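You operate a simulated robot arm through the tools that you are given. There is no shell and no other tool.

The job below is to be done with a simulated two-armed robot. You get a single attempt, and the scene is never put back.

JOB
Swing the lamp arm out, switch the lamp on, then brush the dust off disc W3.
Fine: fingers off the glass, don't drop the brush; afterwards leave the brush in its beaker, the lamp off and the arm parked. Where these are worked on the way, their far stop is far enough and under half their travel is too little: lamp arm. What is to be rubbed or washed off counts as gone when no trace of it is left.

The check looks at the end state, three seconds after you hand in, the way a careful person would. Anything else that was tipped, shoved, dropped, spilled or broken makes it a failure.

ROBOT AND FRAMES
Two 7-joint arms with fingered hands on one trunk that stands fixed in place. Base frame: the origin is at the foot of the trunk, x ahead of it, y to its left, z up. Readings come in mm, degrees, newtons and seconds.
The left shoulder is at [60, 138, 947], the right one opposite. With the tool pointing down near the work surface each hand reaches from about 420 to 920 mm from the base axis, measured 20 degrees to its own side. Payload 4 kg a hand.
The TCP of each hand is the grasp point between the finger pads, 36 mm short of the fingertips. In the tool frame z runs along the fingers and y along their closing line. Largest opening 120 mm; the body of the gripper starts 42 mm behind the TCP. The gripper is a hand of 5 fingers: y runs from the thumb to the fingers, the wrist lies at [-15, -109, -200] in the tool frame, and closing takes about 1.5 s.
Orientation is that of the tool frame in the base frame, as a unit quaternion [x, y, z, w]. With the fingers straight down and the wrist toward the robot, the tool's x, y and z point along [0, 1, 0], [1, 0, 0] and [0, 0, -1] of the base frame.

CONTROLS
- The arms move only by the tool drive_tool. It takes "left_motion", "right_motion" or both (then of equal length, played together; a hand with none holds still); each is a list of rows, each a list of 6 numbers: the shift along the tool's x, y, z in units of 50 mm (1.0 is 50 mm), then the turn, a rotation vector about the tool's x, y, z in units of 4 degrees (1.0 is 4 degrees). In form: [[dx, dy, dz, ax, ay, az], ...]. A call has 1 to 20 rows; each row shifts and turns the commanded pose from where the row before left it, along the tool's axes as they then stand. "left_hand" and "right_hand" are, for a hand that has rows, the opening, from 0 (shut) to 1 (fully open), set as the call begins (left out, the last holds). A call with a number of a shift or a turn outside -1 to 1 is refused whole. Rows are played at 5 a second. More than 50 mm and 8.6 degrees between two rows, or a gripper value outside its range, and nothing of the call is played. Where a pose cannot be reached the arm comes as near as it can. A force on the tool above 40 N (or 10 N above the force at the start of the call, whichever is more), or a blocked arm, ends the call early, and 0.2 s more pass. Each finger travels about 153 mm/s and halts on what it meets, pressing with about 23 N; the grip force reading is that of the motor and also rises with nothing between the fingers. The clock runs only during rows and for 0.2 s after the last one: add rows that do not move to give the fingers time. The reply holds the time, the measured pose of the TCP, the force on the tool along the base axes, the opening and the grip force, in the units named above and with some noise, with the torque about the TCP (base axes, N m) and any sound that the robot's microphone picked up.
- Cameras (640 x 400 px; columns grow to the right, rows downward): "scene" is now at [52.4, 35, 1597.8]; the picture's right is [0.37, -0.93, 0.00], its down [-0.49, -0.20, -0.85] and it looks along [0.79, 0.32, -0.53] (base axes); focal length 354 px, centre (320, 200). "left" rides on the left gripper at [-69, -79, -131] in its tool frame; the picture's right is [-0.79, -0.29, 0.55], its down [0.55, -0.74, 0.40] and it looks along [0.29, 0.61, 0.74] (tool axes); focal length 222 px, centre (320, 200). "right" rides on the right gripper at [69, -79, -131] in its tool frame; the picture's right is [-0.78, 0.29, -0.55], its down [-0.55, -0.73, 0.40] and it looks along [-0.29, 0.61, 0.74] (tool axes); focal length 222 px, centre (320, 200). There is no depth. A picture from a camera that has moved, and an enlarged one, comes with that camera's place and axes in the base frame and with its lens.
- snapshot(camera): a new picture of that camera. No time passes.
- lift_body(by): slides the trunk up (or, below 0, down) by that many mm; the arms and the scene camera ride with it, the base frame stays. It gives what a move gives, with no picture.
- curl_fingers(index, middle, ring, little, thumb_bend, thumb_turn, hand): sets how far each is bent, from 0 (flat) to 1 (curled in); at 0.3 the hand is open as for a grip, at 0.7 the pads meet at the TCP. One left out holds its place. A second passes; each finger stops where it meets its share of the squeeze, and holds until it gets a number again. A gripper value or a shape takes the hand back. It gives what a move gives, with no picture; readings hold the bend of each and the force on index, middle, ring, little, thumb and palm. thumb_turn goes from beside the hand (0) to across from the fingers (1), as for a grip.
- preshape(shape, hand): the hand has 5 fingers and takes this shape, open, in about a second: jaw (thumb against the fingers, like two jaws); tri (thumb and two fingers); tip (a fingertip pinch); poke (one finger out to press); point (the index stretched); flat (the hand flat); cup (the hand cupped); fist (a fist). The gripper value then closes the fingers along that shape, each until it touches; the sizes above hold for jaw. It gives what a move gives, with no picture.
- pan_tilt(pan, tilt): turns the head with the scene camera to pan (to the left, within 86 degrees either way) and tilt (down, from -29 to 69), counted from straight ahead of the robot. It gives what a move gives.
- enlarge(camera, box): a new picture of the part [left, top, right, bottom] of that camera's present view, enlarged. No time passes.
- close_job(): hands the job in; it is judged then, once.

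Nothing tells you positions but the pictures and the camera data. Unless the task says otherwise, let go and move clear before handing in.

The tools are called after "Call:" by a JSON object that holds its "op" and its "data". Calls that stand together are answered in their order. drive_tool: Moves the arms, as the interface text tells. Its arguments: {"type":"object","properties":{"left_motion":{"type":"array"},"left_hand":{"type":"number"},"right_motion":{"type":"array"},"right_hand":{"type":"number"}},"required":[]} The other tools are called the same way: lift_body (by) slides the trunk up or down; preshape (shape, hand) gives the hand a shape; curl_fingers (index, middle, ring, little, thumb_bend, thumb_turn, hand) moves the fingers one by one; pan_tilt (pan, tilt) turns the head that bears the scene camera; snapshot (camera) takes a picture; enlarge (camera, box) takes an enlarged picture of a part of a camera's view; close_job () hands the job in.

At the start:

```text
time_s: 0.0
left_tool_pos: [314.7, 425.4, 1351.8]
left_tool_rot: [0.707, 0.707, 0.0, 0.0]
left_ft_force: [0.0, -0.2, 0.4]
left_moment: [-0.03, 0.05, 0.01]
left_gripper_width: 119.6
left_finger_force: 0.0
left_shape: jaw
left_bend: [0.3, 0.3, 0.3, 0.3, 0.3, 0.97]
left_finger forces: [0.0, 0.1, 0.0, 0.1, 0.1, 0.0]
right_tool_pos: [488.8, 13.1, 1373.6]
right_tool_rot: [0.708, 0.707, 0.0, -0.001]
right_ft_force: [-0.8, -0.8, -0.2]
right_moment: [-0.02, 0.02, 0.02]
right_gripper_width: 119.7
right_finger_force: 0.0
right_shape: jaw
right_bend: [0.3, 0.3, 0.3, 0.3, 0.3, 0.97]
right_finger forces: [0.0, 0.0, 0.1, 0.0, 0.0, 0.0]
trunk travel left (down, up): [-525.0, 65.0]
head pan, tilt: [21.9, 32.2]
```

scene: 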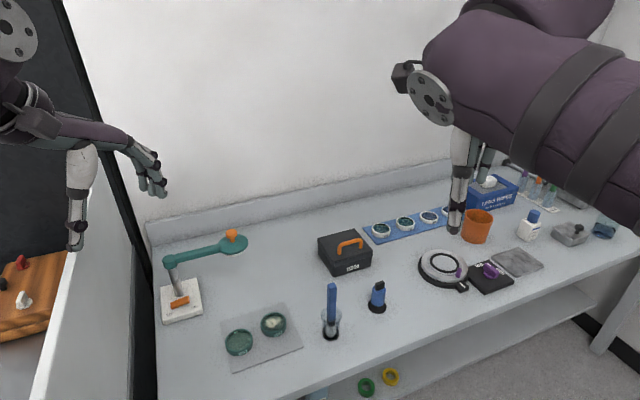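
right: 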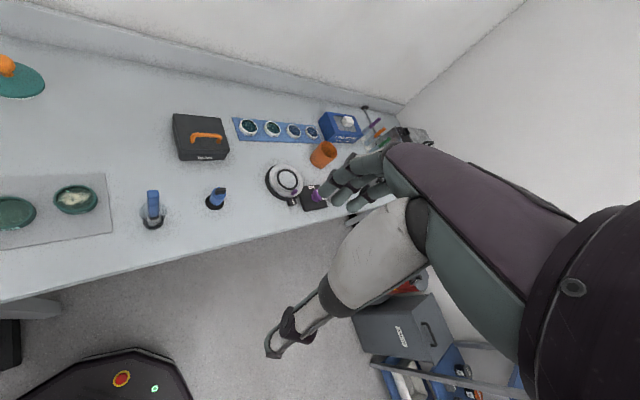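
left: 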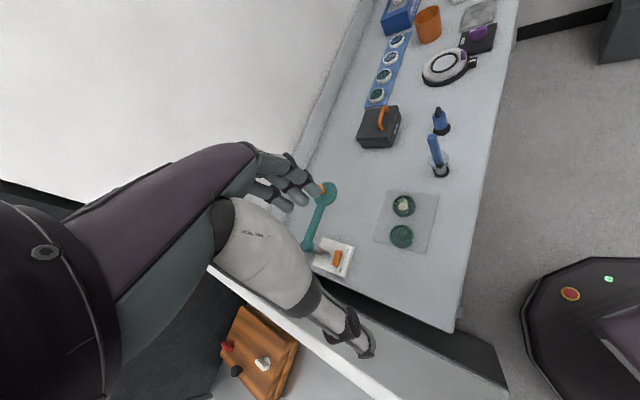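

I see a bench with a green lamp on the left (white base, orange switch, orange knob on the lamp head), two discs on a grey mat, a blue-handled brush in a glass beaker, and a row of discs at the back. I'll look closer before moving anything.

Call:
{"op": "enlarge", "data": {"camera": "scene", "box": [140, 210, 300, 310]}}

Call:
{"op": "enlarge", "data": {"camera": "scene", "box": [210, 270, 410, 395]}}

Call:
{"op": "enlarge", "data": {"camera": "scene", "box": [310, 190, 470, 290]}}

Call:
{"op": "enlarge", "data": {"camera": "scene", "box": [410, 170, 640, 310]}}

Call:
{"op": "enlarge", "data": {"camera": "left", "box": [280, 160, 480, 285]}}

```text
4.00 times, centred on (220, 260) of scene
camera zoom: at [52.4, 35.0, 1597.8], right [0.37, -0.93, 0.0], down [-0.49, -0.2, -0.85], along [0.79, 0.32, -0.53], focal length 1418 px, centre (720, -40)
```

zoom: 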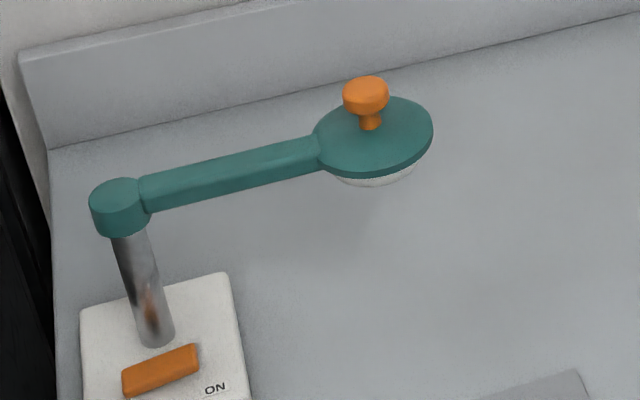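

```text
3.20 times, centred on (310, 332) of scene
camera zoom: at [52.4, 35.0, 1597.8], right [0.37, -0.93, 0.0], down [-0.49, -0.2, -0.85], along [0.79, 0.32, -0.53], focal length 1134 px, centre (352, -224)
```

zoom: 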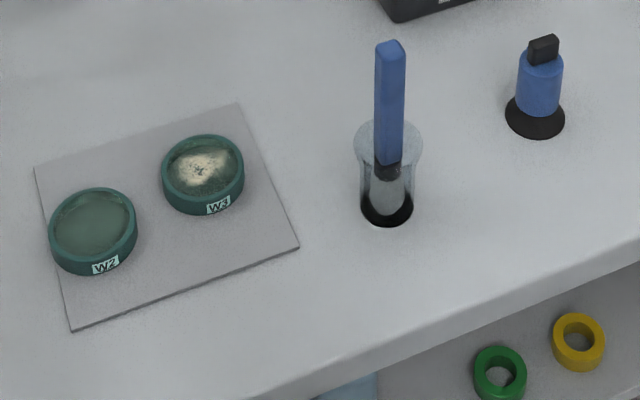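

```text
4.00 times, centred on (390, 240) of scene
camera zoom: at [52.4, 35.0, 1597.8], right [0.37, -0.93, 0.0], down [-0.49, -0.2, -0.85], along [0.79, 0.32, -0.53], focal length 1418 px, centre (40, 40)
```

zoom: 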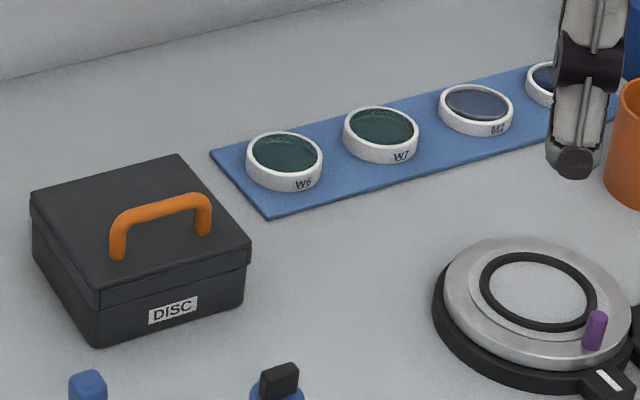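

```text
2.78 times, centred on (525, 240) of scene
camera zoom: at [52.4, 35.0, 1597.8], right [0.37, -0.93, 0.0], down [-0.49, -0.2, -0.85], along [0.79, 0.32, -0.53], focal length 986 px, centre (-250, 89)
```

zoom: 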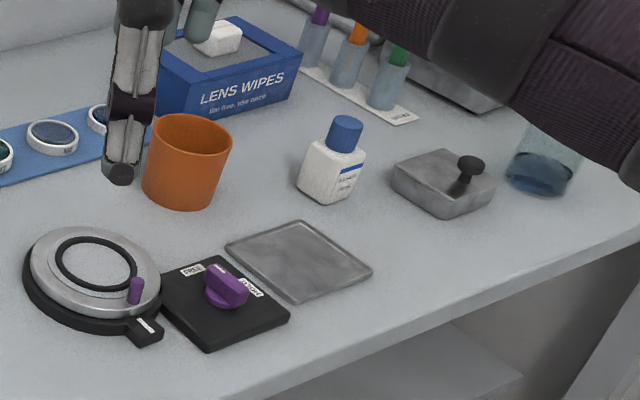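

```text
3.20 times, centred on (380, 222) of left
camera zoom: at [237.2, 355.6, 1481.9], right [-0.29, -0.79, -0.55], down [-0.74, 0.55, -0.4], along [0.61, 0.29, -0.74], focal length 711 px, centre (128, 128)
```

zoom: 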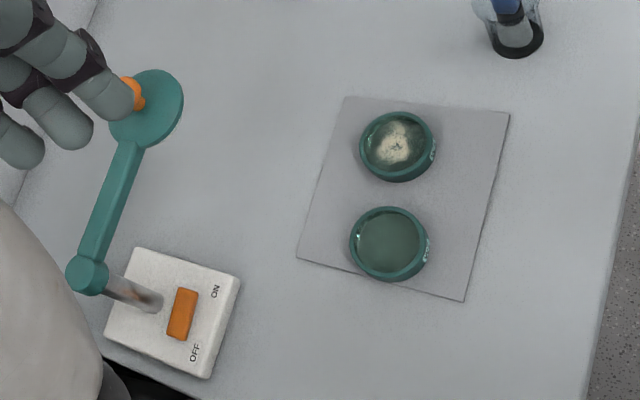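

The bench runs diagonally to the robot. I put the lamp base near (540, 640), the knob near (638, 514, 1035), disc W3 near (546, 357, 872) and the brush beaker near (580, 219), with the handle top at about z 1029. I'll zoom in on the details next.

Call:
{"op": "enlarge", "data": {"camera": "scene", "box": [150, 260, 230, 330]}}

Call:
{"op": "enlarge", "data": {"camera": "scene", "box": [220, 300, 300, 350]}}

Call:
{"op": "enlarge", "data": {"camera": "scene", "box": [300, 270, 380, 345]}}

Call:
{"op": "enlarge", "data": {"camera": "left", "box": [290, 170, 370, 280]}}

Call:
{"op": "enlarge", "data": {"camera": "right", "box": [0, 160, 240, 310]}}

```text
5.71 times, centred on (190, 295) of scene
camera zoom: at [52.4, 35.0, 1597.8], right [0.37, -0.93, 0.0], down [-0.49, -0.2, -0.85], along [0.79, 0.32, -0.53], focal length 2025 px, centre (1063, -343)
```

zoom: 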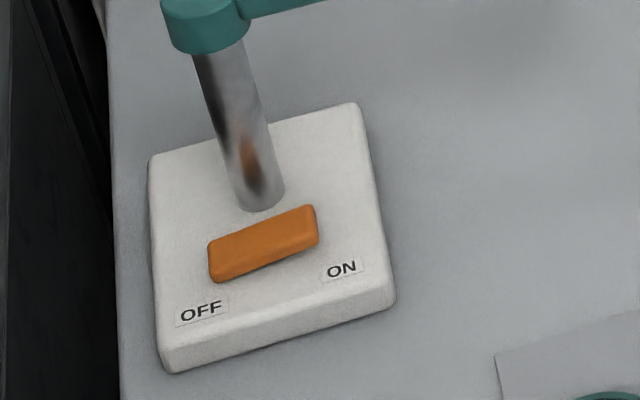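

```text
8.00 times, centred on (260, 325) of scene
camera zoom: at [52.4, 35.0, 1597.8], right [0.37, -0.93, 0.0], down [-0.49, -0.2, -0.85], along [0.79, 0.32, -0.53], focal length 2835 px, centre (800, -800)
```

zoom: 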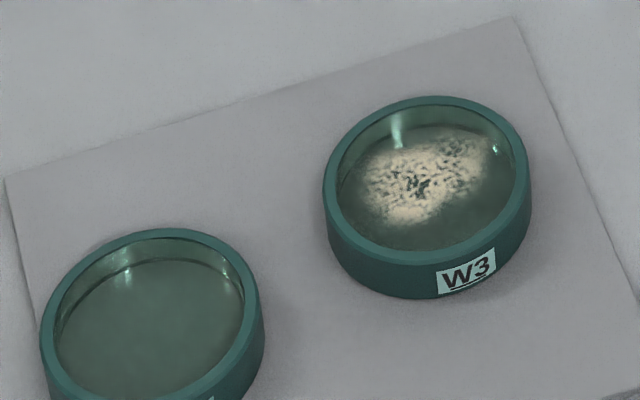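

```text
5.33 times, centred on (340, 308) of scene
camera zoom: at [52.4, 35.0, 1597.8], right [0.37, -0.93, 0.0], down [-0.49, -0.2, -0.85], along [0.79, 0.32, -0.53], focal length 1890 px, centre (213, -373)
```

zoom: 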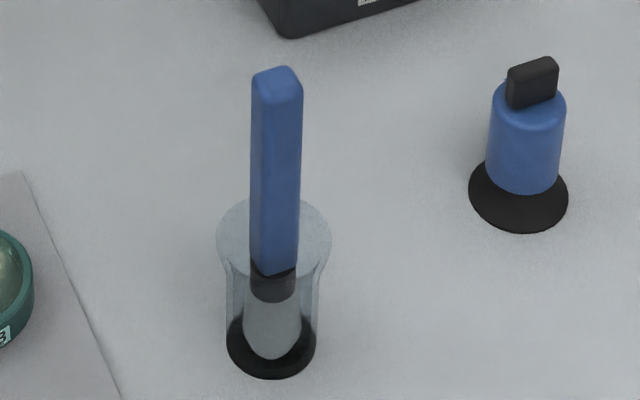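

```text
3.64 times, centred on (330, 225) of left
camera zoom: at [237.2, 355.6, 1481.9], right [-0.29, -0.79, -0.55], down [-0.74, 0.55, -0.4], along [0.61, 0.29, -0.74], focal length 808 px, centre (284, 109)
```

zoom: 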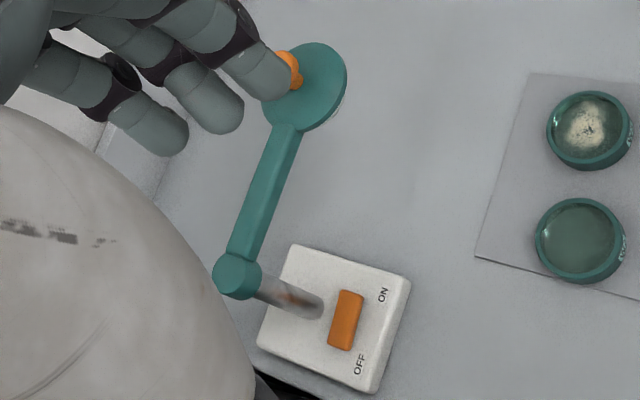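

```text
2.67 times, centred on (120, 235) of right
camera zoom: at [408.9, 82.4, 1504.6], right [0.29, -0.78, 0.55], down [-0.73, -0.55, -0.4], along [0.61, -0.29, -0.74], focal length 592 px, centre (853, 107)
```

zoom: 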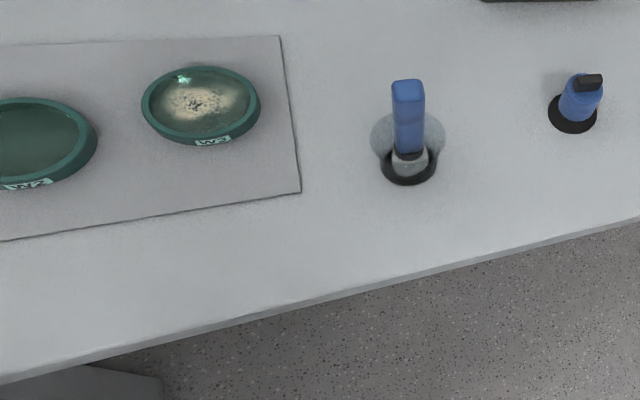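

The dusty disc is W3 and the rocker is OFF. I'll yaw the left hand so it faces the bench squarely and bring it over the lamp area for a closer look.

Call:
{"op": "drive_tool", "data": {"left_motion": [[0, 0, 0, 0, 0, -1], [0, 0, 0, 0, 0, -1], [0, 0, 0, 0, 0, -1], [0, 0, 0, 0, 0, -1], [0, 0, 0, 0, 0, -1], [0, 0, 0, 0, 0, -1], [0, 0, 0, 0, 0, -1], [0, 0, 0, 0, 0, -1], [0, 0, 0, 0, 0, -1], [0, 0, 0, 0, 0, -1], [0, 0, 0, 0, 0, -1], [0, 0, 0, 0, 0, -0.5], [-0.607, 0.782, 0.4, 0, 0, 0], [-0.607, 0.782, 0.4, 0, 0, 0], [-0.607, 0.782, 0.4, 0, 0, 0], [-0.607, 0.782, 0.4, 0, 0, 0], [-0.607, 0.782, 0.4, 0, 0, 0], [0, 0, 0, 0, 0, 0]]}}

Call:
{"op": "snapshot", "data": {"camera": "left"}}

Call:
{"op": "snapshot", "data": {"camera": "scene"}}

```text
refused: row 13 steps farther than a row can; nothing moved
```

```text
taken
camera left: at [237.2, 355.6, 1481.9], right [-0.29, -0.79, -0.55], down [-0.74, 0.55, -0.4], along [0.61, 0.29, -0.74], focal length 222 px, centre (320, 200)
```

left: 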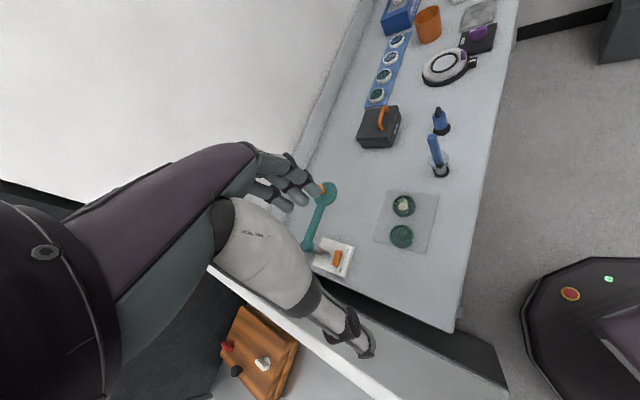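

```text
taken
camera scene: at [52.4, 35.0, 1597.8], right [0.37, -0.93, 0.0], down [-0.49, -0.2, -0.85], along [0.79, 0.32, -0.53], focal length 354 px, centre (320, 200)
```

scene: 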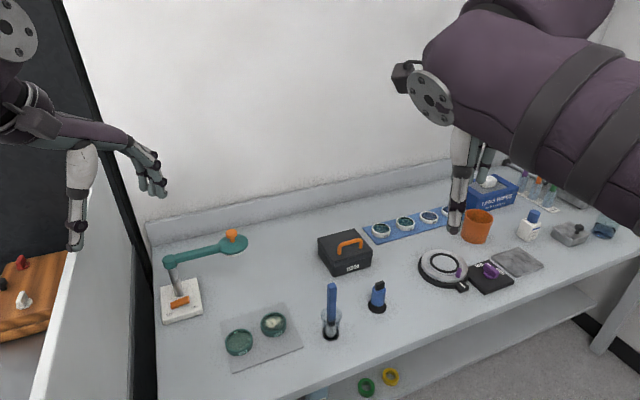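

Nothing has changed; that call was refused because the step vector was over 50 mm. I'll send the same move again with smaller steps.

Call:
{"op": "drive_tool", "data": {"left_motion": [[0, 0, 0, 0, 0, -1], [0, 0, 0, 0, 0, -1], [0, 0, 0, 0, 0, -1], [0, 0, 0, 0, 0, -1], [0, 0, 0, 0, 0, -1], [0, 0, 0, 0, 0, -1], [0, 0, 0, 0, 0, -1], [0, 0, 0, 0, 0, -1], [0, 0, 0, 0, 0, -1], [0, 0, 0, 0, 0, -1], [0, 0, 0, 0, 0, -1], [0, 0, 0, 0, 0, -0.5], [-0.506, 0.651, 0.333, 0, 0, 0], [-0.506, 0.651, 0.333, 0, 0, 0], [-0.506, 0.651, 0.333, 0, 0, 0], [-0.506, 0.651, 0.333, 0, 0, 0], [-0.506, 0.651, 0.333, 0, 0, 0], [-0.506, 0.651, 0.333, 0, 0, 0], [0, 0, 0, 0, 0, 0]]}}

Call:
{"op": "snapshot", "data": {"camera": "left"}}

Call:
{"op": "snapshot", "data": {"camera": "scene"}}

```text
time_s: 4.0
left_tool_pos: [560.8, 459.0, 1253.8]
left_tool_rot: [0.374, 0.928, 0.001, 0.001]
left_ft_force: [-0.3, 0.7, 0.1]
left_moment: [-0.02, -0.01, 0.0]
left_gripper_width: 119.7
left_finger_force: 0.1
left_shape: jaw
left_bend: [0.3, 0.3, 0.3, 0.3, 0.3, 0.97]
left_finger forces: [0.1, 0.0, 0.0, 0.0, 0.0, 0.0]
right_tool_pos: [487.6, 13.0, 1373.4]
right_tool_rot: [0.707, 0.707, 0.0, 0.0]
right_ft_force: [0.1, 0.5, 0.3]
right_moment: [-0.03, 0.0, -0.03]
right_gripper_width: 120.1
right_finger_force: 0.0
right_shape: jaw
right_bend: [0.3, 0.3, 0.3, 0.3, 0.3, 0.97]
right_finger forces: [0.1, 0.0, 0.0, 0.0, 0.0, 0.1]
trunk travel left (down, up): [-525.0, 65.0]
head pan, tilt: [21.9, 32.2]
```

```text
taken
camera left: at [556.1, 354.3, 1383.0], right [0.36, -0.75, -0.55], down [-0.9, -0.15, -0.4], along [0.22, 0.64, -0.74], focal length 222 px, centre (320, 200)
```

left: 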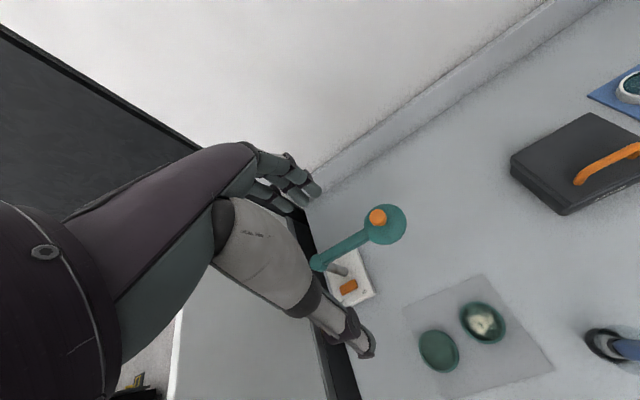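

```text
taken
camera scene: at [51.4, 34.7, 1597.8], right [0.37, -0.93, 0.0], down [-0.49, -0.2, -0.85], along [0.79, 0.32, -0.53], focal length 354 px, centre (320, 200)
```

scene: 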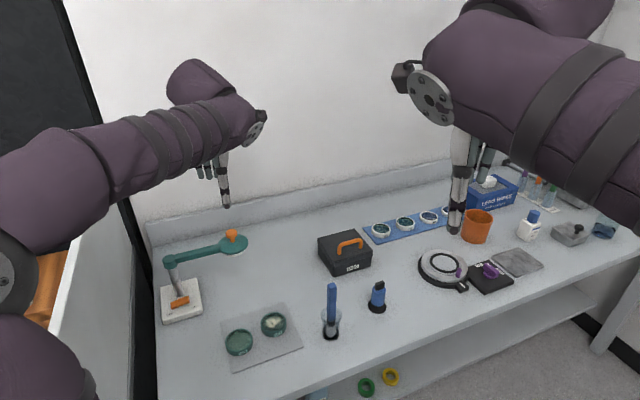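

Call:
{"op": "enlarge", "data": {"camera": "left", "box": [300, 195, 420, 315]}}

```text
3.33 times, centred on (360, 255) of left
camera zoom: at [556.1, 354.3, 1383.0], right [0.36, -0.75, -0.55], down [-0.9, -0.15, -0.4], along [0.22, 0.64, -0.74], focal length 740 px, centre (187, 17)
```

zoom: 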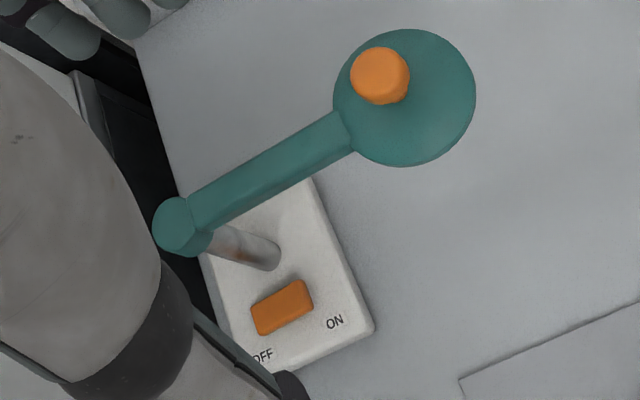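

The knob works out to about (650, 525), z 1013–1028, with the pivot near (541, 633), so the arm is parked parallel to the bench. I'll bring the hand over the knob, fingers behind it and thumb in front.

Call:
{"op": "drive_tool", "data": {"left_motion": [[-0.097, 0.544, 0.669, 0, 0, 0], [-0.097, 0.544, 0.669, 0, 0, 0], [-0.097, 0.544, 0.669, 0, 0, 0], [-0.097, 0.544, 0.669, 0, 0, 0], [0, 0, 0, 0, 0, 0]]}}

Call:
{"op": "snapshot", "data": {"camera": "left"}}

Call:
{"op": "enlarge", "data": {"camera": "scene", "box": [140, 130, 300, 290]}}

```text
time_s: 5.2
left_tool_pos: [650.0, 526.2, 1117.3]
left_tool_rot: [0.374, 0.927, 0.001, 0.001]
left_ft_force: [-0.8, -0.3, 0.2]
left_moment: [-0.01, -0.02, 0.01]
left_gripper_width: 120.0
left_finger_force: 0.0
left_shape: jaw
left_bend: [0.3, 0.3, 0.3, 0.3, 0.3, 0.97]
left_finger forces: [0.1, 0.0, 0.0, 0.0, 0.1, 0.0]
right_tool_pos: [487.6, 11.2, 1373.6]
right_tool_rot: [0.707, 0.707, 0.0, 0.0]
right_ft_force: [-0.3, -0.2, 0.1]
right_moment: [-0.01, 0.01, 0.0]
right_gripper_width: 119.8
right_finger_force: 0.1
right_shape: jaw
right_bend: [0.3, 0.3, 0.3, 0.3, 0.3, 0.97]
right_finger forces: [0.1, 0.0, 0.0, 0.0, 0.0, 0.0]
trunk travel left (down, up): [-525.0, 65.0]
head pan, tilt: [21.9, 32.2]
```

```text
taken
camera left: at [645.8, 420.4, 1247.9], right [0.36, -0.75, -0.55], down [-0.91, -0.15, -0.4], along [0.22, 0.64, -0.74], focal length 222 px, centre (320, 200)
```

left: 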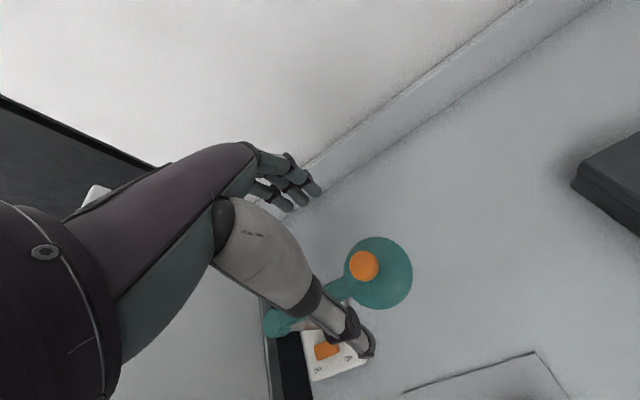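

```text
2.50 times, centred on (220, 210) of scene
camera zoom: at [51.7, 34.7, 1597.8], right [0.37, -0.93, 0.0], down [-0.49, -0.2, -0.85], along [0.79, 0.32, -0.53], focal length 886 px, centre (570, 175)
```

zoom: 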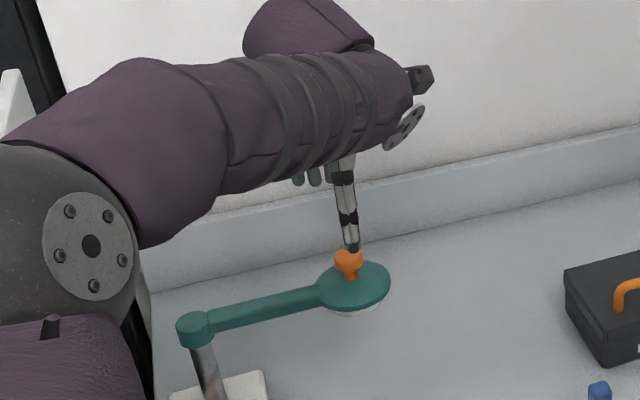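

The hand is right above the knob. I'll lower it so the fingertips straddle the knob just above the lamp head, then partly close to cage it.

Call:
{"op": "drive_tool", "data": {"left_motion": [[0, 0, 0.5, 0, 0, 0], [0, 0, 0.5, 0, 0, 0], [0, 0, 0.4, 0, 0, 0], [0, 0, 0, 0, 0, 0]]}}

Call:
{"op": "drive_tool", "data": {"left_motion": [[0, 0, 0, 0, 0, 0], [0, 0, 0, 0, 0, 0], [0, 0, 0, 0, 0, 0], [0, 0, 0, 0, 0, 0], [0, 0, 0, 0, 0, 0]], "left_hand": 0.42}}

Call:
{"op": "snapshot", "data": {"camera": "left"}}

Call:
{"op": "enlarge", "data": {"camera": "scene", "box": [140, 130, 300, 290]}}

```text
time_s: 6.2
left_tool_pos: [650.1, 526.3, 1047.6]
left_tool_rot: [0.375, 0.927, 0.0, 0.0]
left_ft_force: [0.5, 0.0, 0.1]
left_moment: [0.01, 0.0, -0.01]
left_gripper_width: 119.8
left_finger_force: 0.0
left_shape: jaw
left_bend: [0.3, 0.3, 0.3, 0.3, 0.3, 0.97]
left_finger forces: [0.0, 0.0, 0.0, 0.0, 0.0, 0.0]
right_tool_pos: [487.6, 14.6, 1373.5]
right_tool_rot: [0.708, 0.706, 0.0, 0.0]
right_ft_force: [-0.2, -0.3, 1.2]
right_moment: [0.02, 0.02, 0.02]
right_gripper_width: 119.7
right_finger_force: 0.1
right_shape: jaw
right_bend: [0.3, 0.3, 0.3, 0.3, 0.3, 0.97]
right_finger forces: [0.0, 0.0, 0.1, 0.0, 0.1, 0.0]
trunk travel left (down, up): [-525.0, 65.0]
head pan, tilt: [21.9, 32.2]
```

```text
time_s: 7.4
left_tool_pos: [650.0, 526.8, 1048.0]
left_tool_rot: [0.374, 0.927, 0.0, 0.0]
left_ft_force: [0.1, 0.6, 0.1]
left_moment: [-0.01, 0.01, 0.01]
left_gripper_width: 51.0
left_finger_force: 0.0
left_shape: jaw
left_bend: [0.45, 0.49, 0.47, 0.7, 0.64, 1.0]
left_finger forces: [0.0, 0.0, 0.1, 0.0, 0.0, 0.0]
right_tool_pos: [488.5, 12.5, 1373.1]
right_tool_rot: [0.707, 0.707, -0.001, -0.001]
right_ft_force: [-0.3, -0.3, 0.3]
right_moment: [0.01, 0.0, 0.02]
right_gripper_width: 119.7
right_finger_force: 0.1
right_shape: jaw
right_bend: [0.3, 0.3, 0.3, 0.3, 0.3, 0.97]
right_finger forces: [0.0, 0.0, 0.0, 0.1, 0.1, 0.0]
trunk travel left (down, up): [-525.0, 65.0]
head pan, tilt: [21.9, 32.2]
```

```text
taken
camera left: at [645.9, 420.9, 1178.1], right [0.36, -0.75, -0.55], down [-0.91, -0.15, -0.4], along [0.22, 0.64, -0.74], focal length 222 px, centre (320, 200)
```

left: 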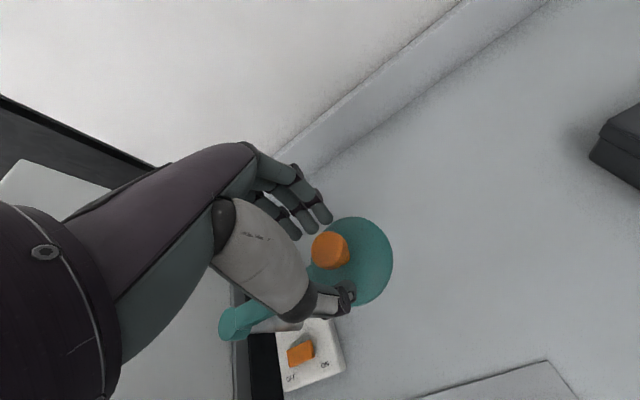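

```text
2.50 times, centred on (220, 210) of scene
camera zoom: at [52.5, 35.0, 1597.8], right [0.37, -0.93, 0.0], down [-0.49, -0.2, -0.85], along [0.79, 0.32, -0.53], focal length 886 px, centre (570, 175)
```

zoom: 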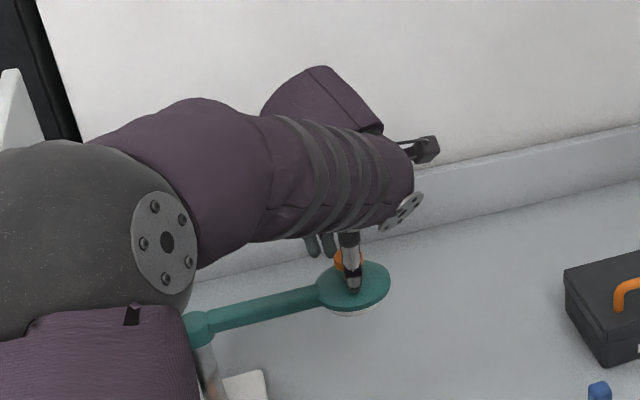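

The knob is caged between thumb and fingers. I'll swing it toward the bench front along its arc, turning the hand with it.

Call:
{"op": "drive_tool", "data": {"left_motion": [[0, -0.2, 0, 0, 0, 0], [0.0075, -0.216, 0, 0, 0, 1], [0.0075, -0.216, 0, 0, 0, 1], [0.0075, -0.216, 0, 0, 0, 1], [0.0075, -0.216, 0, 0, 0, 1], [0.0075, -0.216, 0, 0, 0, 1], [0, 0, 0, 0, 0, 0]]}}

Call:
{"op": "snapshot", "data": {"camera": "left"}}

Call:
{"op": "enlarge", "data": {"camera": "scene", "box": [140, 180, 300, 340]}}

```text
time_s: 9.0
left_tool_pos: [598.4, 485.8, 1046.3]
left_tool_rot: [0.53, 0.848, 0.0, 0.0]
left_ft_force: [0.0, -1.3, 0.1]
left_moment: [-0.01, 0.01, 0.0]
left_gripper_width: 50.9
left_finger_force: 0.1
left_shape: jaw
left_bend: [0.45, 0.49, 0.47, 0.7, 0.64, 1.0]
left_finger forces: [0.1, 0.0, 0.0, 0.0, 0.0, 0.0]
right_tool_pos: [488.6, 13.6, 1374.6]
right_tool_rot: [0.707, 0.707, 0.0, 0.0]
right_ft_force: [-1.1, 0.2, 0.2]
right_moment: [-0.01, -0.01, -0.05]
right_gripper_width: 119.5
right_finger_force: 0.1
right_shape: jaw
right_bend: [0.3, 0.3, 0.3, 0.3, 0.3, 0.97]
right_finger forces: [0.0, 0.0, 0.0, 0.0, 0.0, 0.1]
trunk travel left (down, up): [-525.0, 65.0]
head pan, tilt: [21.9, 32.2]
```

```text
taken
camera left: at [559.5, 389.4, 1177.8], right [0.08, -0.83, -0.55], down [-0.9, 0.17, -0.4], along [0.43, 0.53, -0.74], focal length 222 px, centre (320, 200)
```

left: 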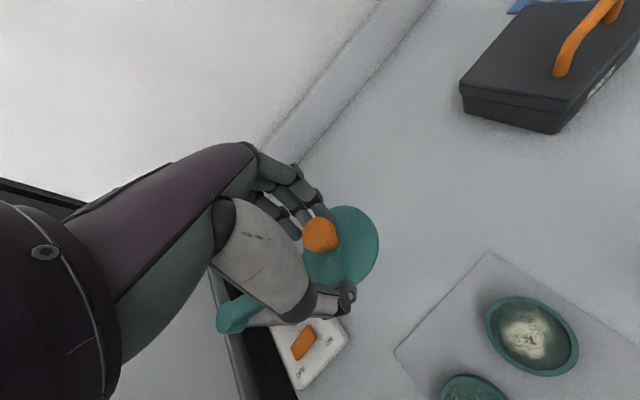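

```text
2.50 times, centred on (220, 260) of scene
camera zoom: at [52.7, 35.0, 1597.8], right [0.37, -0.93, 0.0], down [-0.49, -0.2, -0.85], along [0.79, 0.32, -0.53], focal length 886 px, centre (570, 50)
```

zoom: 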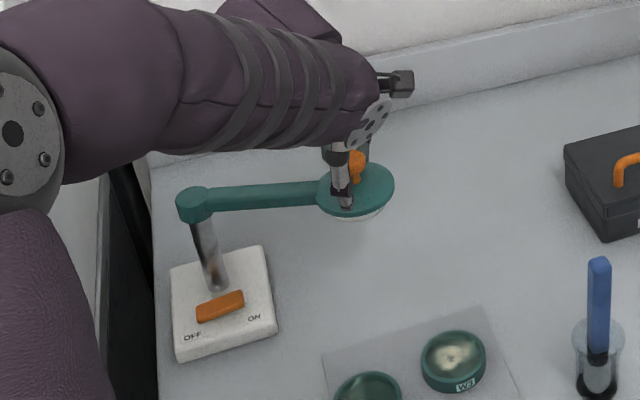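

The arm swings freely toward the front, so that's the right direction. I'll carry on along the arc.

Call:
{"op": "drive_tool", "data": {"left_motion": [[0.0075, -0.216, 0, 0, 0, 1], [0.0075, -0.216, 0, 0, 0, 1], [0.0075, -0.216, 0, 0, 0, 1], [0.0075, -0.216, 0, 0, 0, 1], [0.0075, -0.216, 0, 0, 0, 1], [0, 0, 0, 0, 0, 0]]}}

Call:
{"op": "snapshot", "data": {"camera": "left"}}

Call:
{"op": "enlarge", "data": {"camera": "scene", "box": [140, 180, 300, 340]}}

```text
time_s: 10.4
left_tool_pos: [548.5, 471.5, 1047.6]
left_tool_rot: [0.669, 0.743, 0.0, 0.0]
left_ft_force: [-0.1, 0.2, -0.2]
left_moment: [0.0, 0.01, 0.0]
left_gripper_width: 50.6
left_finger_force: 0.0
left_shape: jaw
left_bend: [0.45, 0.49, 0.47, 0.7, 0.64, 1.0]
left_finger forces: [0.0, 0.6, 0.0, 0.0, 0.0, 0.1]
right_tool_pos: [489.1, 13.6, 1373.7]
right_tool_rot: [0.708, 0.707, 0.0, 0.0]
right_ft_force: [-0.2, 0.1, 0.6]
right_moment: [0.04, -0.04, 0.04]
right_gripper_width: 119.8
right_finger_force: 0.1
right_shape: jaw
right_bend: [0.3, 0.3, 0.3, 0.3, 0.3, 0.97]
right_finger forces: [0.0, 0.0, 0.0, 0.0, 0.1, 0.0]
trunk travel left (down, up): [-525.0, 65.0]
head pan, tilt: [21.9, 32.2]
```

```text
taken
camera left: at [477.5, 394.0, 1177.7], right [-0.21, -0.81, -0.55], down [-0.79, 0.47, -0.4], along [0.58, 0.35, -0.74], focal length 222 px, centre (320, 200)
```

left: 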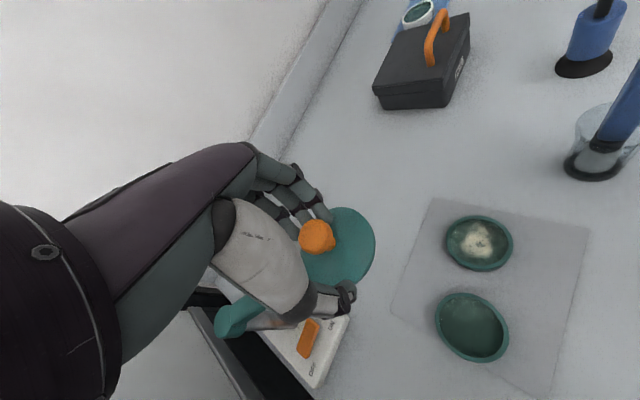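

```text
2.50 times, centred on (220, 260) of scene
camera zoom: at [52.7, 35.0, 1597.8], right [0.37, -0.93, 0.0], down [-0.49, -0.2, -0.85], along [0.79, 0.32, -0.53], focal length 886 px, centre (570, 50)
```

zoom: 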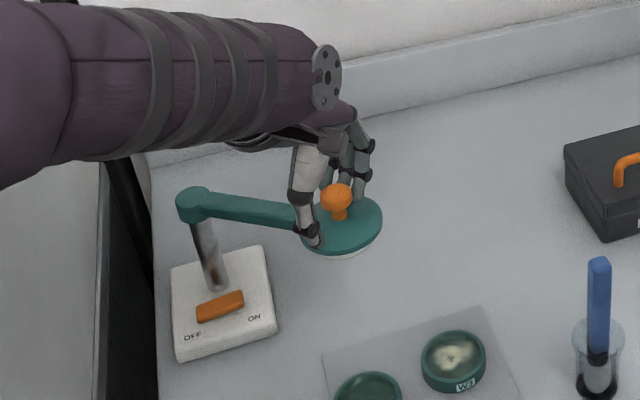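

Still no resistance, and the arm is now about 35–40° out. I'll carry on and watch for the stop.

Call:
{"op": "drive_tool", "data": {"left_motion": [[0.0075, -0.216, 0, 0, 0, 1], [0.0075, -0.216, 0, 0, 0, 1], [0.0075, -0.216, 0, 0, 0, 1], [0.0075, -0.216, 0, 0, 0, 1], [0, 0, 0, 0, 0, 0]]}}

Call:
{"op": "enlarge", "data": {"camera": "scene", "box": [140, 180, 300, 340]}}

```text
time_s: 11.6
left_tool_pos: [506.0, 473.6, 1048.5]
left_tool_rot: [0.766, 0.643, 0.0, 0.001]
left_ft_force: [0.0, 0.4, -0.4]
left_moment: [-0.01, 0.02, 0.02]
left_gripper_width: 50.8
left_finger_force: 0.1
left_shape: jaw
left_bend: [0.45, 0.49, 0.47, 0.7, 0.64, 1.0]
left_finger forces: [0.1, 0.8, 0.0, 0.1, 0.1, 0.0]
right_tool_pos: [488.6, 13.6, 1373.0]
right_tool_rot: [0.708, 0.707, 0.001, 0.0]
right_ft_force: [-0.5, -0.4, 0.3]
right_moment: [0.01, 0.01, 0.02]
right_gripper_width: 120.0
right_finger_force: 0.1
right_shape: jaw
right_bend: [0.3, 0.3, 0.3, 0.3, 0.3, 0.97]
right_finger forces: [0.0, 0.0, 0.0, 0.0, 0.0, 0.0]
trunk travel left (down, up): [-525.0, 65.0]
head pan, tilt: [21.9, 32.2]
```

```text
2.50 times, centred on (220, 260) of scene
camera zoom: at [52.6, 35.0, 1597.8], right [0.37, -0.93, 0.0], down [-0.49, -0.2, -0.85], along [0.79, 0.32, -0.53], focal length 886 px, centre (570, 50)
```

zoom: 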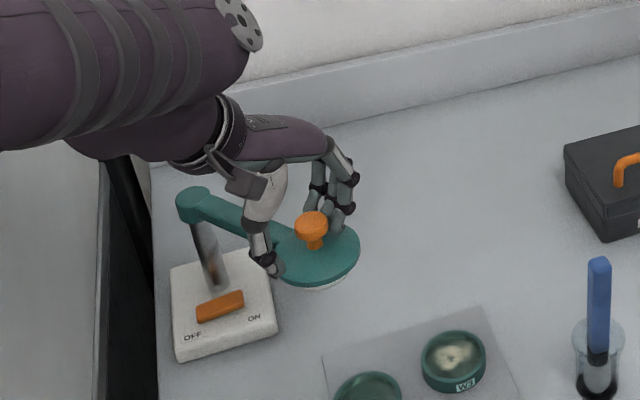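

Call:
{"op": "drive_tool", "data": {"left_motion": [[0.0075, -0.216, 0, 0, 0, 1], [0.0075, -0.216, 0, 0, 0, 1], [0.0075, -0.216, 0, 0, 0, 1], [0.0075, -0.216, 0, 0, 0, 1], [0, 0, 0, 0, 0, 0]]}}

Call:
{"op": "enlarge", "data": {"camera": "scene", "box": [140, 180, 300, 340]}}

Call:
{"op": "snapshot", "data": {"camera": "left"}}

```text
time_s: 12.8
left_tool_pos: [464.3, 486.4, 1048.7]
left_tool_rot: [0.848, 0.53, 0.001, 0.0]
left_ft_force: [1.0, 0.3, -0.6]
left_moment: [0.02, 0.02, 0.03]
left_gripper_width: 50.8
left_finger_force: 0.0
left_shape: jaw
left_bend: [0.45, 0.49, 0.47, 0.7, 0.64, 1.0]
left_finger forces: [0.1, 0.5, 0.1, 0.0, 0.0, 0.0]
right_tool_pos: [489.5, 13.6, 1373.8]
right_tool_rot: [0.707, 0.707, -0.001, 0.0]
right_ft_force: [0.0, 0.0, -0.3]
right_moment: [0.0, -0.02, -0.01]
right_gripper_width: 119.8
right_finger_force: 0.1
right_shape: jaw
right_bend: [0.3, 0.3, 0.3, 0.3, 0.3, 0.97]
right_finger forces: [0.0, 0.0, 0.0, 0.0, 0.0, 0.0]
trunk travel left (down, up): [-525.0, 65.0]
head pan, tilt: [21.9, 32.2]
```

```text
2.50 times, centred on (220, 260) of scene
camera zoom: at [52.6, 35.0, 1597.8], right [0.37, -0.93, 0.0], down [-0.49, -0.2, -0.85], along [0.79, 0.32, -0.53], focal length 886 px, centre (570, 50)
```

zoom: 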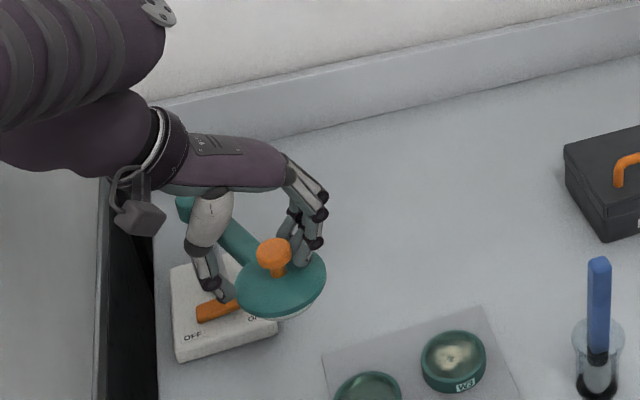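

```text
taken
camera left: at [363.2, 458.8, 1178.0], right [-0.61, -0.58, -0.55], down [-0.42, 0.82, -0.4], along [0.68, -0.01, -0.74], focal length 222 px, centre (320, 200)
```

left: 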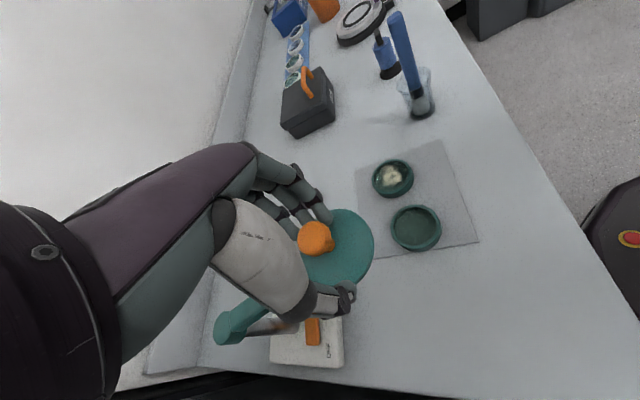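

The arm is about 66° out and still moving freely. I'll keep going to find the stop.

Call:
{"op": "drive_tool", "data": {"left_motion": [[0.0075, -0.216, 0, 0, 0, 1], [0.0075, -0.216, 0, 0, 0, 1], [0.0075, -0.216, 0, 0, 0, 1], [0.0075, -0.216, 0, 0, 0, 1], [0, 0, 0, 0, 0, 0]]}}

Call:
{"op": "enlarge", "data": {"camera": "scene", "box": [140, 180, 300, 340]}}

Call:
{"op": "snapshot", "data": {"camera": "left"}}

```text
time_s: 14.0
left_tool_pos: [428.9, 510.3, 1047.5]
left_tool_rot: [0.913, 0.407, 0.0, 0.0]
left_ft_force: [-0.2, 0.2, -0.8]
left_moment: [0.01, -0.01, -0.01]
left_gripper_width: 50.6
left_finger_force: 0.3
left_shape: jaw
left_bend: [0.45, 0.49, 0.47, 0.7, 0.64, 1.0]
left_finger forces: [0.0, 0.4, 0.0, 0.0, 0.0, 0.0]
right_tool_pos: [488.7, 12.3, 1373.4]
right_tool_rot: [0.707, 0.707, -0.001, 0.0]
right_ft_force: [-0.8, 1.2, -0.3]
right_moment: [0.0, -0.02, 0.02]
right_gripper_width: 119.6
right_finger_force: 0.0
right_shape: jaw
right_bend: [0.3, 0.3, 0.3, 0.3, 0.3, 0.97]
right_finger forces: [0.0, 0.1, 0.0, 0.0, 0.0, 0.1]
trunk travel left (down, up): [-525.0, 65.0]
head pan, tilt: [21.9, 32.2]
```

```text
2.50 times, centred on (220, 260) of scene
camera zoom: at [52.5, 34.9, 1597.8], right [0.37, -0.93, 0.0], down [-0.49, -0.2, -0.85], along [0.79, 0.32, -0.53], focal length 886 px, centre (570, 50)
```

zoom: 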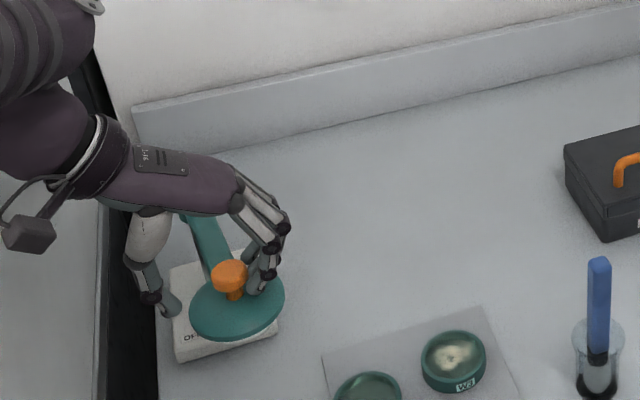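

```text
taken
camera left: at [324.3, 512.0, 1177.6], right [-0.74, -0.39, -0.55], down [-0.18, 0.9, -0.4], along [0.65, -0.2, -0.74], focal length 222 px, centre (320, 200)
```

left: 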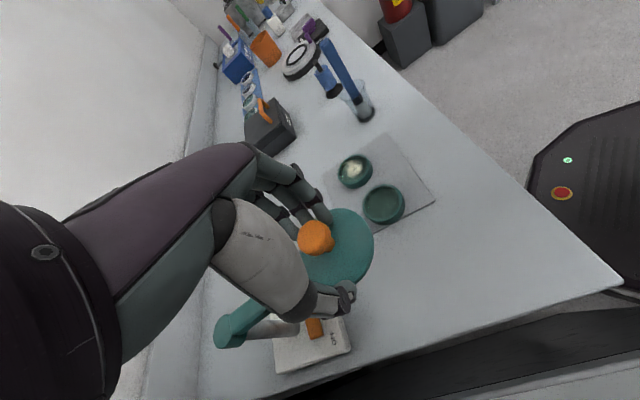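

Call:
{"op": "drive_tool", "data": {"left_motion": [[0.0075, -0.216, 0, 0, 0, 1], [0.0075, -0.216, 0, 0, 0, 1], [0.0075, -0.216, 0, 0, 0, 1], [0, 0, 0, 0, 0, 0]]}}

Call:
{"op": "enlarge", "data": {"camera": "scene", "box": [140, 180, 300, 340]}}

Call:
{"op": "snapshot", "data": {"camera": "left"}}

```text
time_s: 14.8
left_tool_pos: [419.7, 517.8, 1053.8]
left_tool_rot: [0.948, 0.317, 0.003, 0.009]
left_ft_force: [9.5, -30.8, 5.9]
left_moment: [4.67, 2.22, 3.41]
left_gripper_width: 50.4
left_finger_force: 0.0
left_shape: jaw
left_bend: [0.45, 0.49, 0.48, 0.7, 0.64, 1.0]
left_finger forces: [0.0, 0.0, 0.0, 0.1, 0.0, 0.1]
right_tool_pos: [488.3, 10.4, 1373.3]
right_tool_rot: [0.706, 0.708, 0.001, -0.001]
right_ft_force: [-0.6, -0.6, -0.4]
right_moment: [-0.05, -0.04, 0.0]
right_gripper_width: 119.6
right_finger_force: 0.1
right_shape: jaw
right_bend: [0.3, 0.3, 0.3, 0.3, 0.3, 0.97]
right_finger forces: [0.0, 0.0, 0.1, 0.1, 0.0, 0.0]
trunk travel left (down, up): [-525.0, 65.0]
head pan, tilt: [21.9, 32.2]
stopped in row 3 (left hand): the force on the tool passed its limit at 92 N (the readings are from after the stop); the commanded pose is now the measured one
```

```text
2.50 times, centred on (220, 260) of scene
camera zoom: at [53.6, 28.4, 1598.1], right [0.37, -0.93, 0.0], down [-0.49, -0.19, -0.85], along [0.79, 0.32, -0.53], focal length 886 px, centre (570, 50)
```

zoom: 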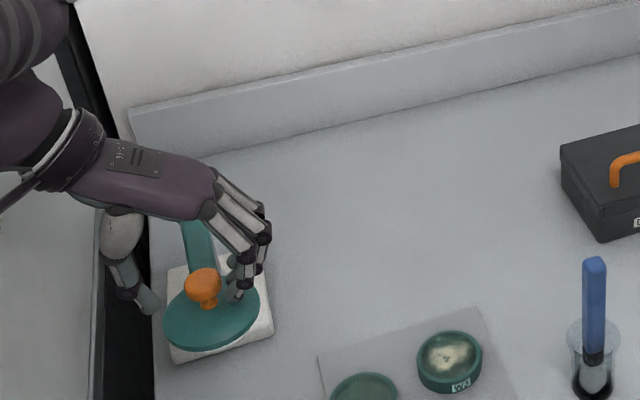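

```text
taken
camera left: at [315.1, 541.2, 1182.4], right [-0.8, -0.25, -0.55], down [0.0, 0.91, -0.41], along [0.61, -0.33, -0.72], focal length 222 px, centre (320, 200)
```

left: 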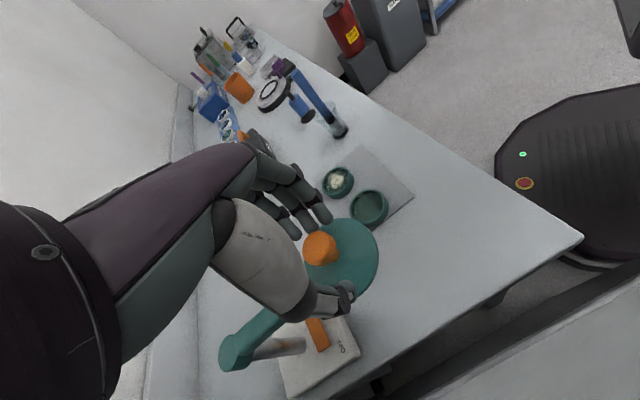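

The arm met something off to the left: the force is along −y and the fingers read no load, so it's the forearm or partition and not the knob. I'll back off along the same path right away.

Call:
{"op": "drive_tool", "data": {"left_motion": [[0, 0.2, 0, 0, 0, -1], [0, 0.2, 0, 0, 0, -1]]}}

Call:
{"op": "snapshot", "data": {"camera": "left"}}

Call:
{"op": "snapshot", "data": {"camera": "scene"}}

```text
time_s: 15.4
left_tool_pos: [422.2, 512.4, 1048.0]
left_tool_rot: [0.922, 0.387, -0.002, 0.007]
left_ft_force: [0.6, 0.5, -1.2]
left_moment: [0.0, -0.01, 0.0]
left_gripper_width: 50.6
left_finger_force: 0.0
left_shape: jaw
left_bend: [0.45, 0.49, 0.48, 0.7, 0.64, 1.0]
left_finger forces: [0.0, 0.0, 0.1, 0.0, 0.0, 0.2]
right_tool_pos: [487.3, 14.5, 1373.8]
right_tool_rot: [0.706, 0.709, 0.001, -0.001]
right_ft_force: [0.6, 0.8, -0.7]
right_moment: [-0.02, 0.0, 0.03]
right_gripper_width: 119.6
right_finger_force: 0.2
right_shape: jaw
right_bend: [0.3, 0.3, 0.3, 0.3, 0.3, 0.97]
right_finger forces: [0.1, 0.1, 0.1, 0.1, 0.0, 0.1]
trunk travel left (down, up): [-525.0, 65.0]
head pan, tilt: [21.9, 32.2]
```

```text
taken
camera left: at [318.6, 520.1, 1177.0], right [-0.76, -0.36, -0.54], down [-0.14, 0.9, -0.41], along [0.64, -0.24, -0.73], focal length 222 px, centre (320, 200)
```

left: 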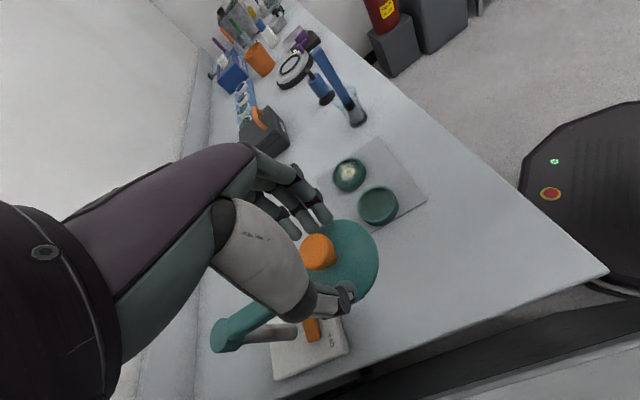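

```text
taken
camera scene: at [51.3, 35.9, 1597.3], right [0.38, -0.93, 0.0], down [-0.49, -0.2, -0.85], along [0.78, 0.32, -0.53], focal length 354 px, centre (320, 200)
```

scene: 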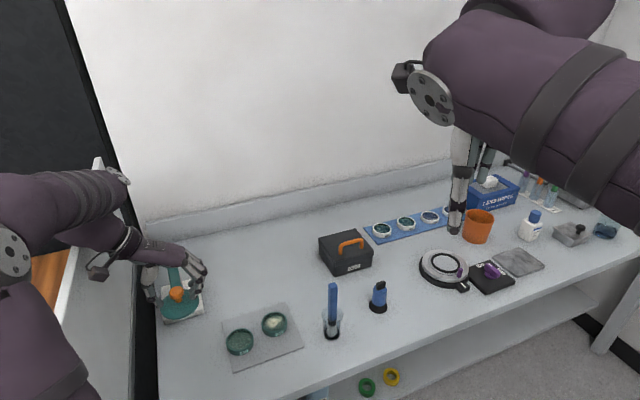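

The contact force is gone and nothing looks disturbed. I'll check where the lamp arm ended up.

Call:
{"op": "enlarge", "data": {"camera": "scene", "box": [120, 220, 280, 340]}}

Call:
{"op": "enlarge", "data": {"camera": "scene", "box": [0, 160, 160, 340]}}

Call:
{"op": "enlarge", "data": {"camera": "left", "box": [190, 180, 430, 400]}}

```text
3.33 times, centred on (200, 280) of scene
camera zoom: at [51.3, 35.9, 1597.3], right [0.38, -0.93, 0.0], down [-0.49, -0.2, -0.85], along [0.78, 0.32, -0.53], focal length 1181 px, centre (720, -67)
```

zoom: 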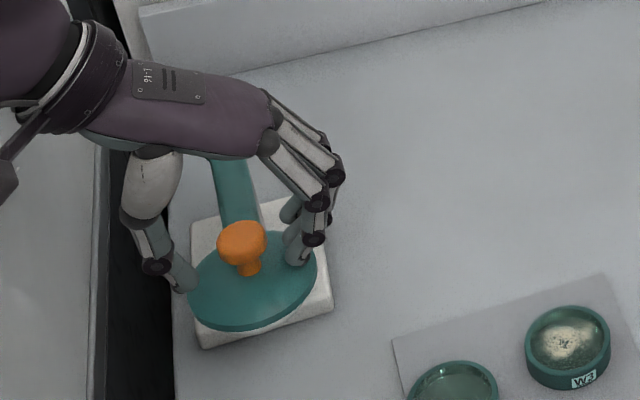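

```text
2.22 times, centred on (80, 250) of scene
camera zoom: at [51.3, 35.9, 1597.3], right [0.38, -0.93, 0.0], down [-0.49, -0.2, -0.85], along [0.78, 0.32, -0.53], focal length 788 px, centre (853, 89)
```

zoom: 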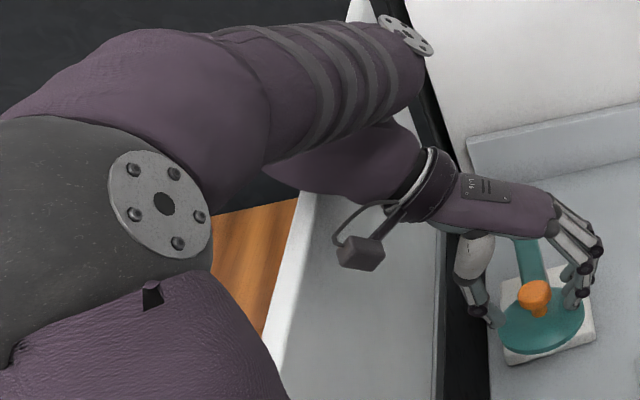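

```text
1.82 times, centred on (310, 290) of left
camera zoom: at [318.6, 520.1, 1177.0], right [-0.76, -0.36, -0.54], down [-0.14, 0.9, -0.41], along [0.64, -0.24, -0.73], focal length 404 px, centre (338, 36)
```

zoom: 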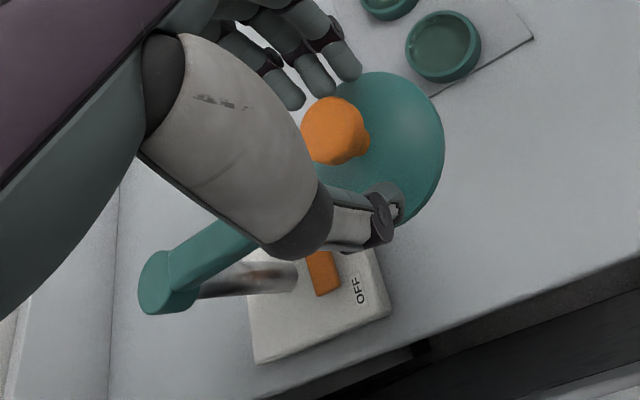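

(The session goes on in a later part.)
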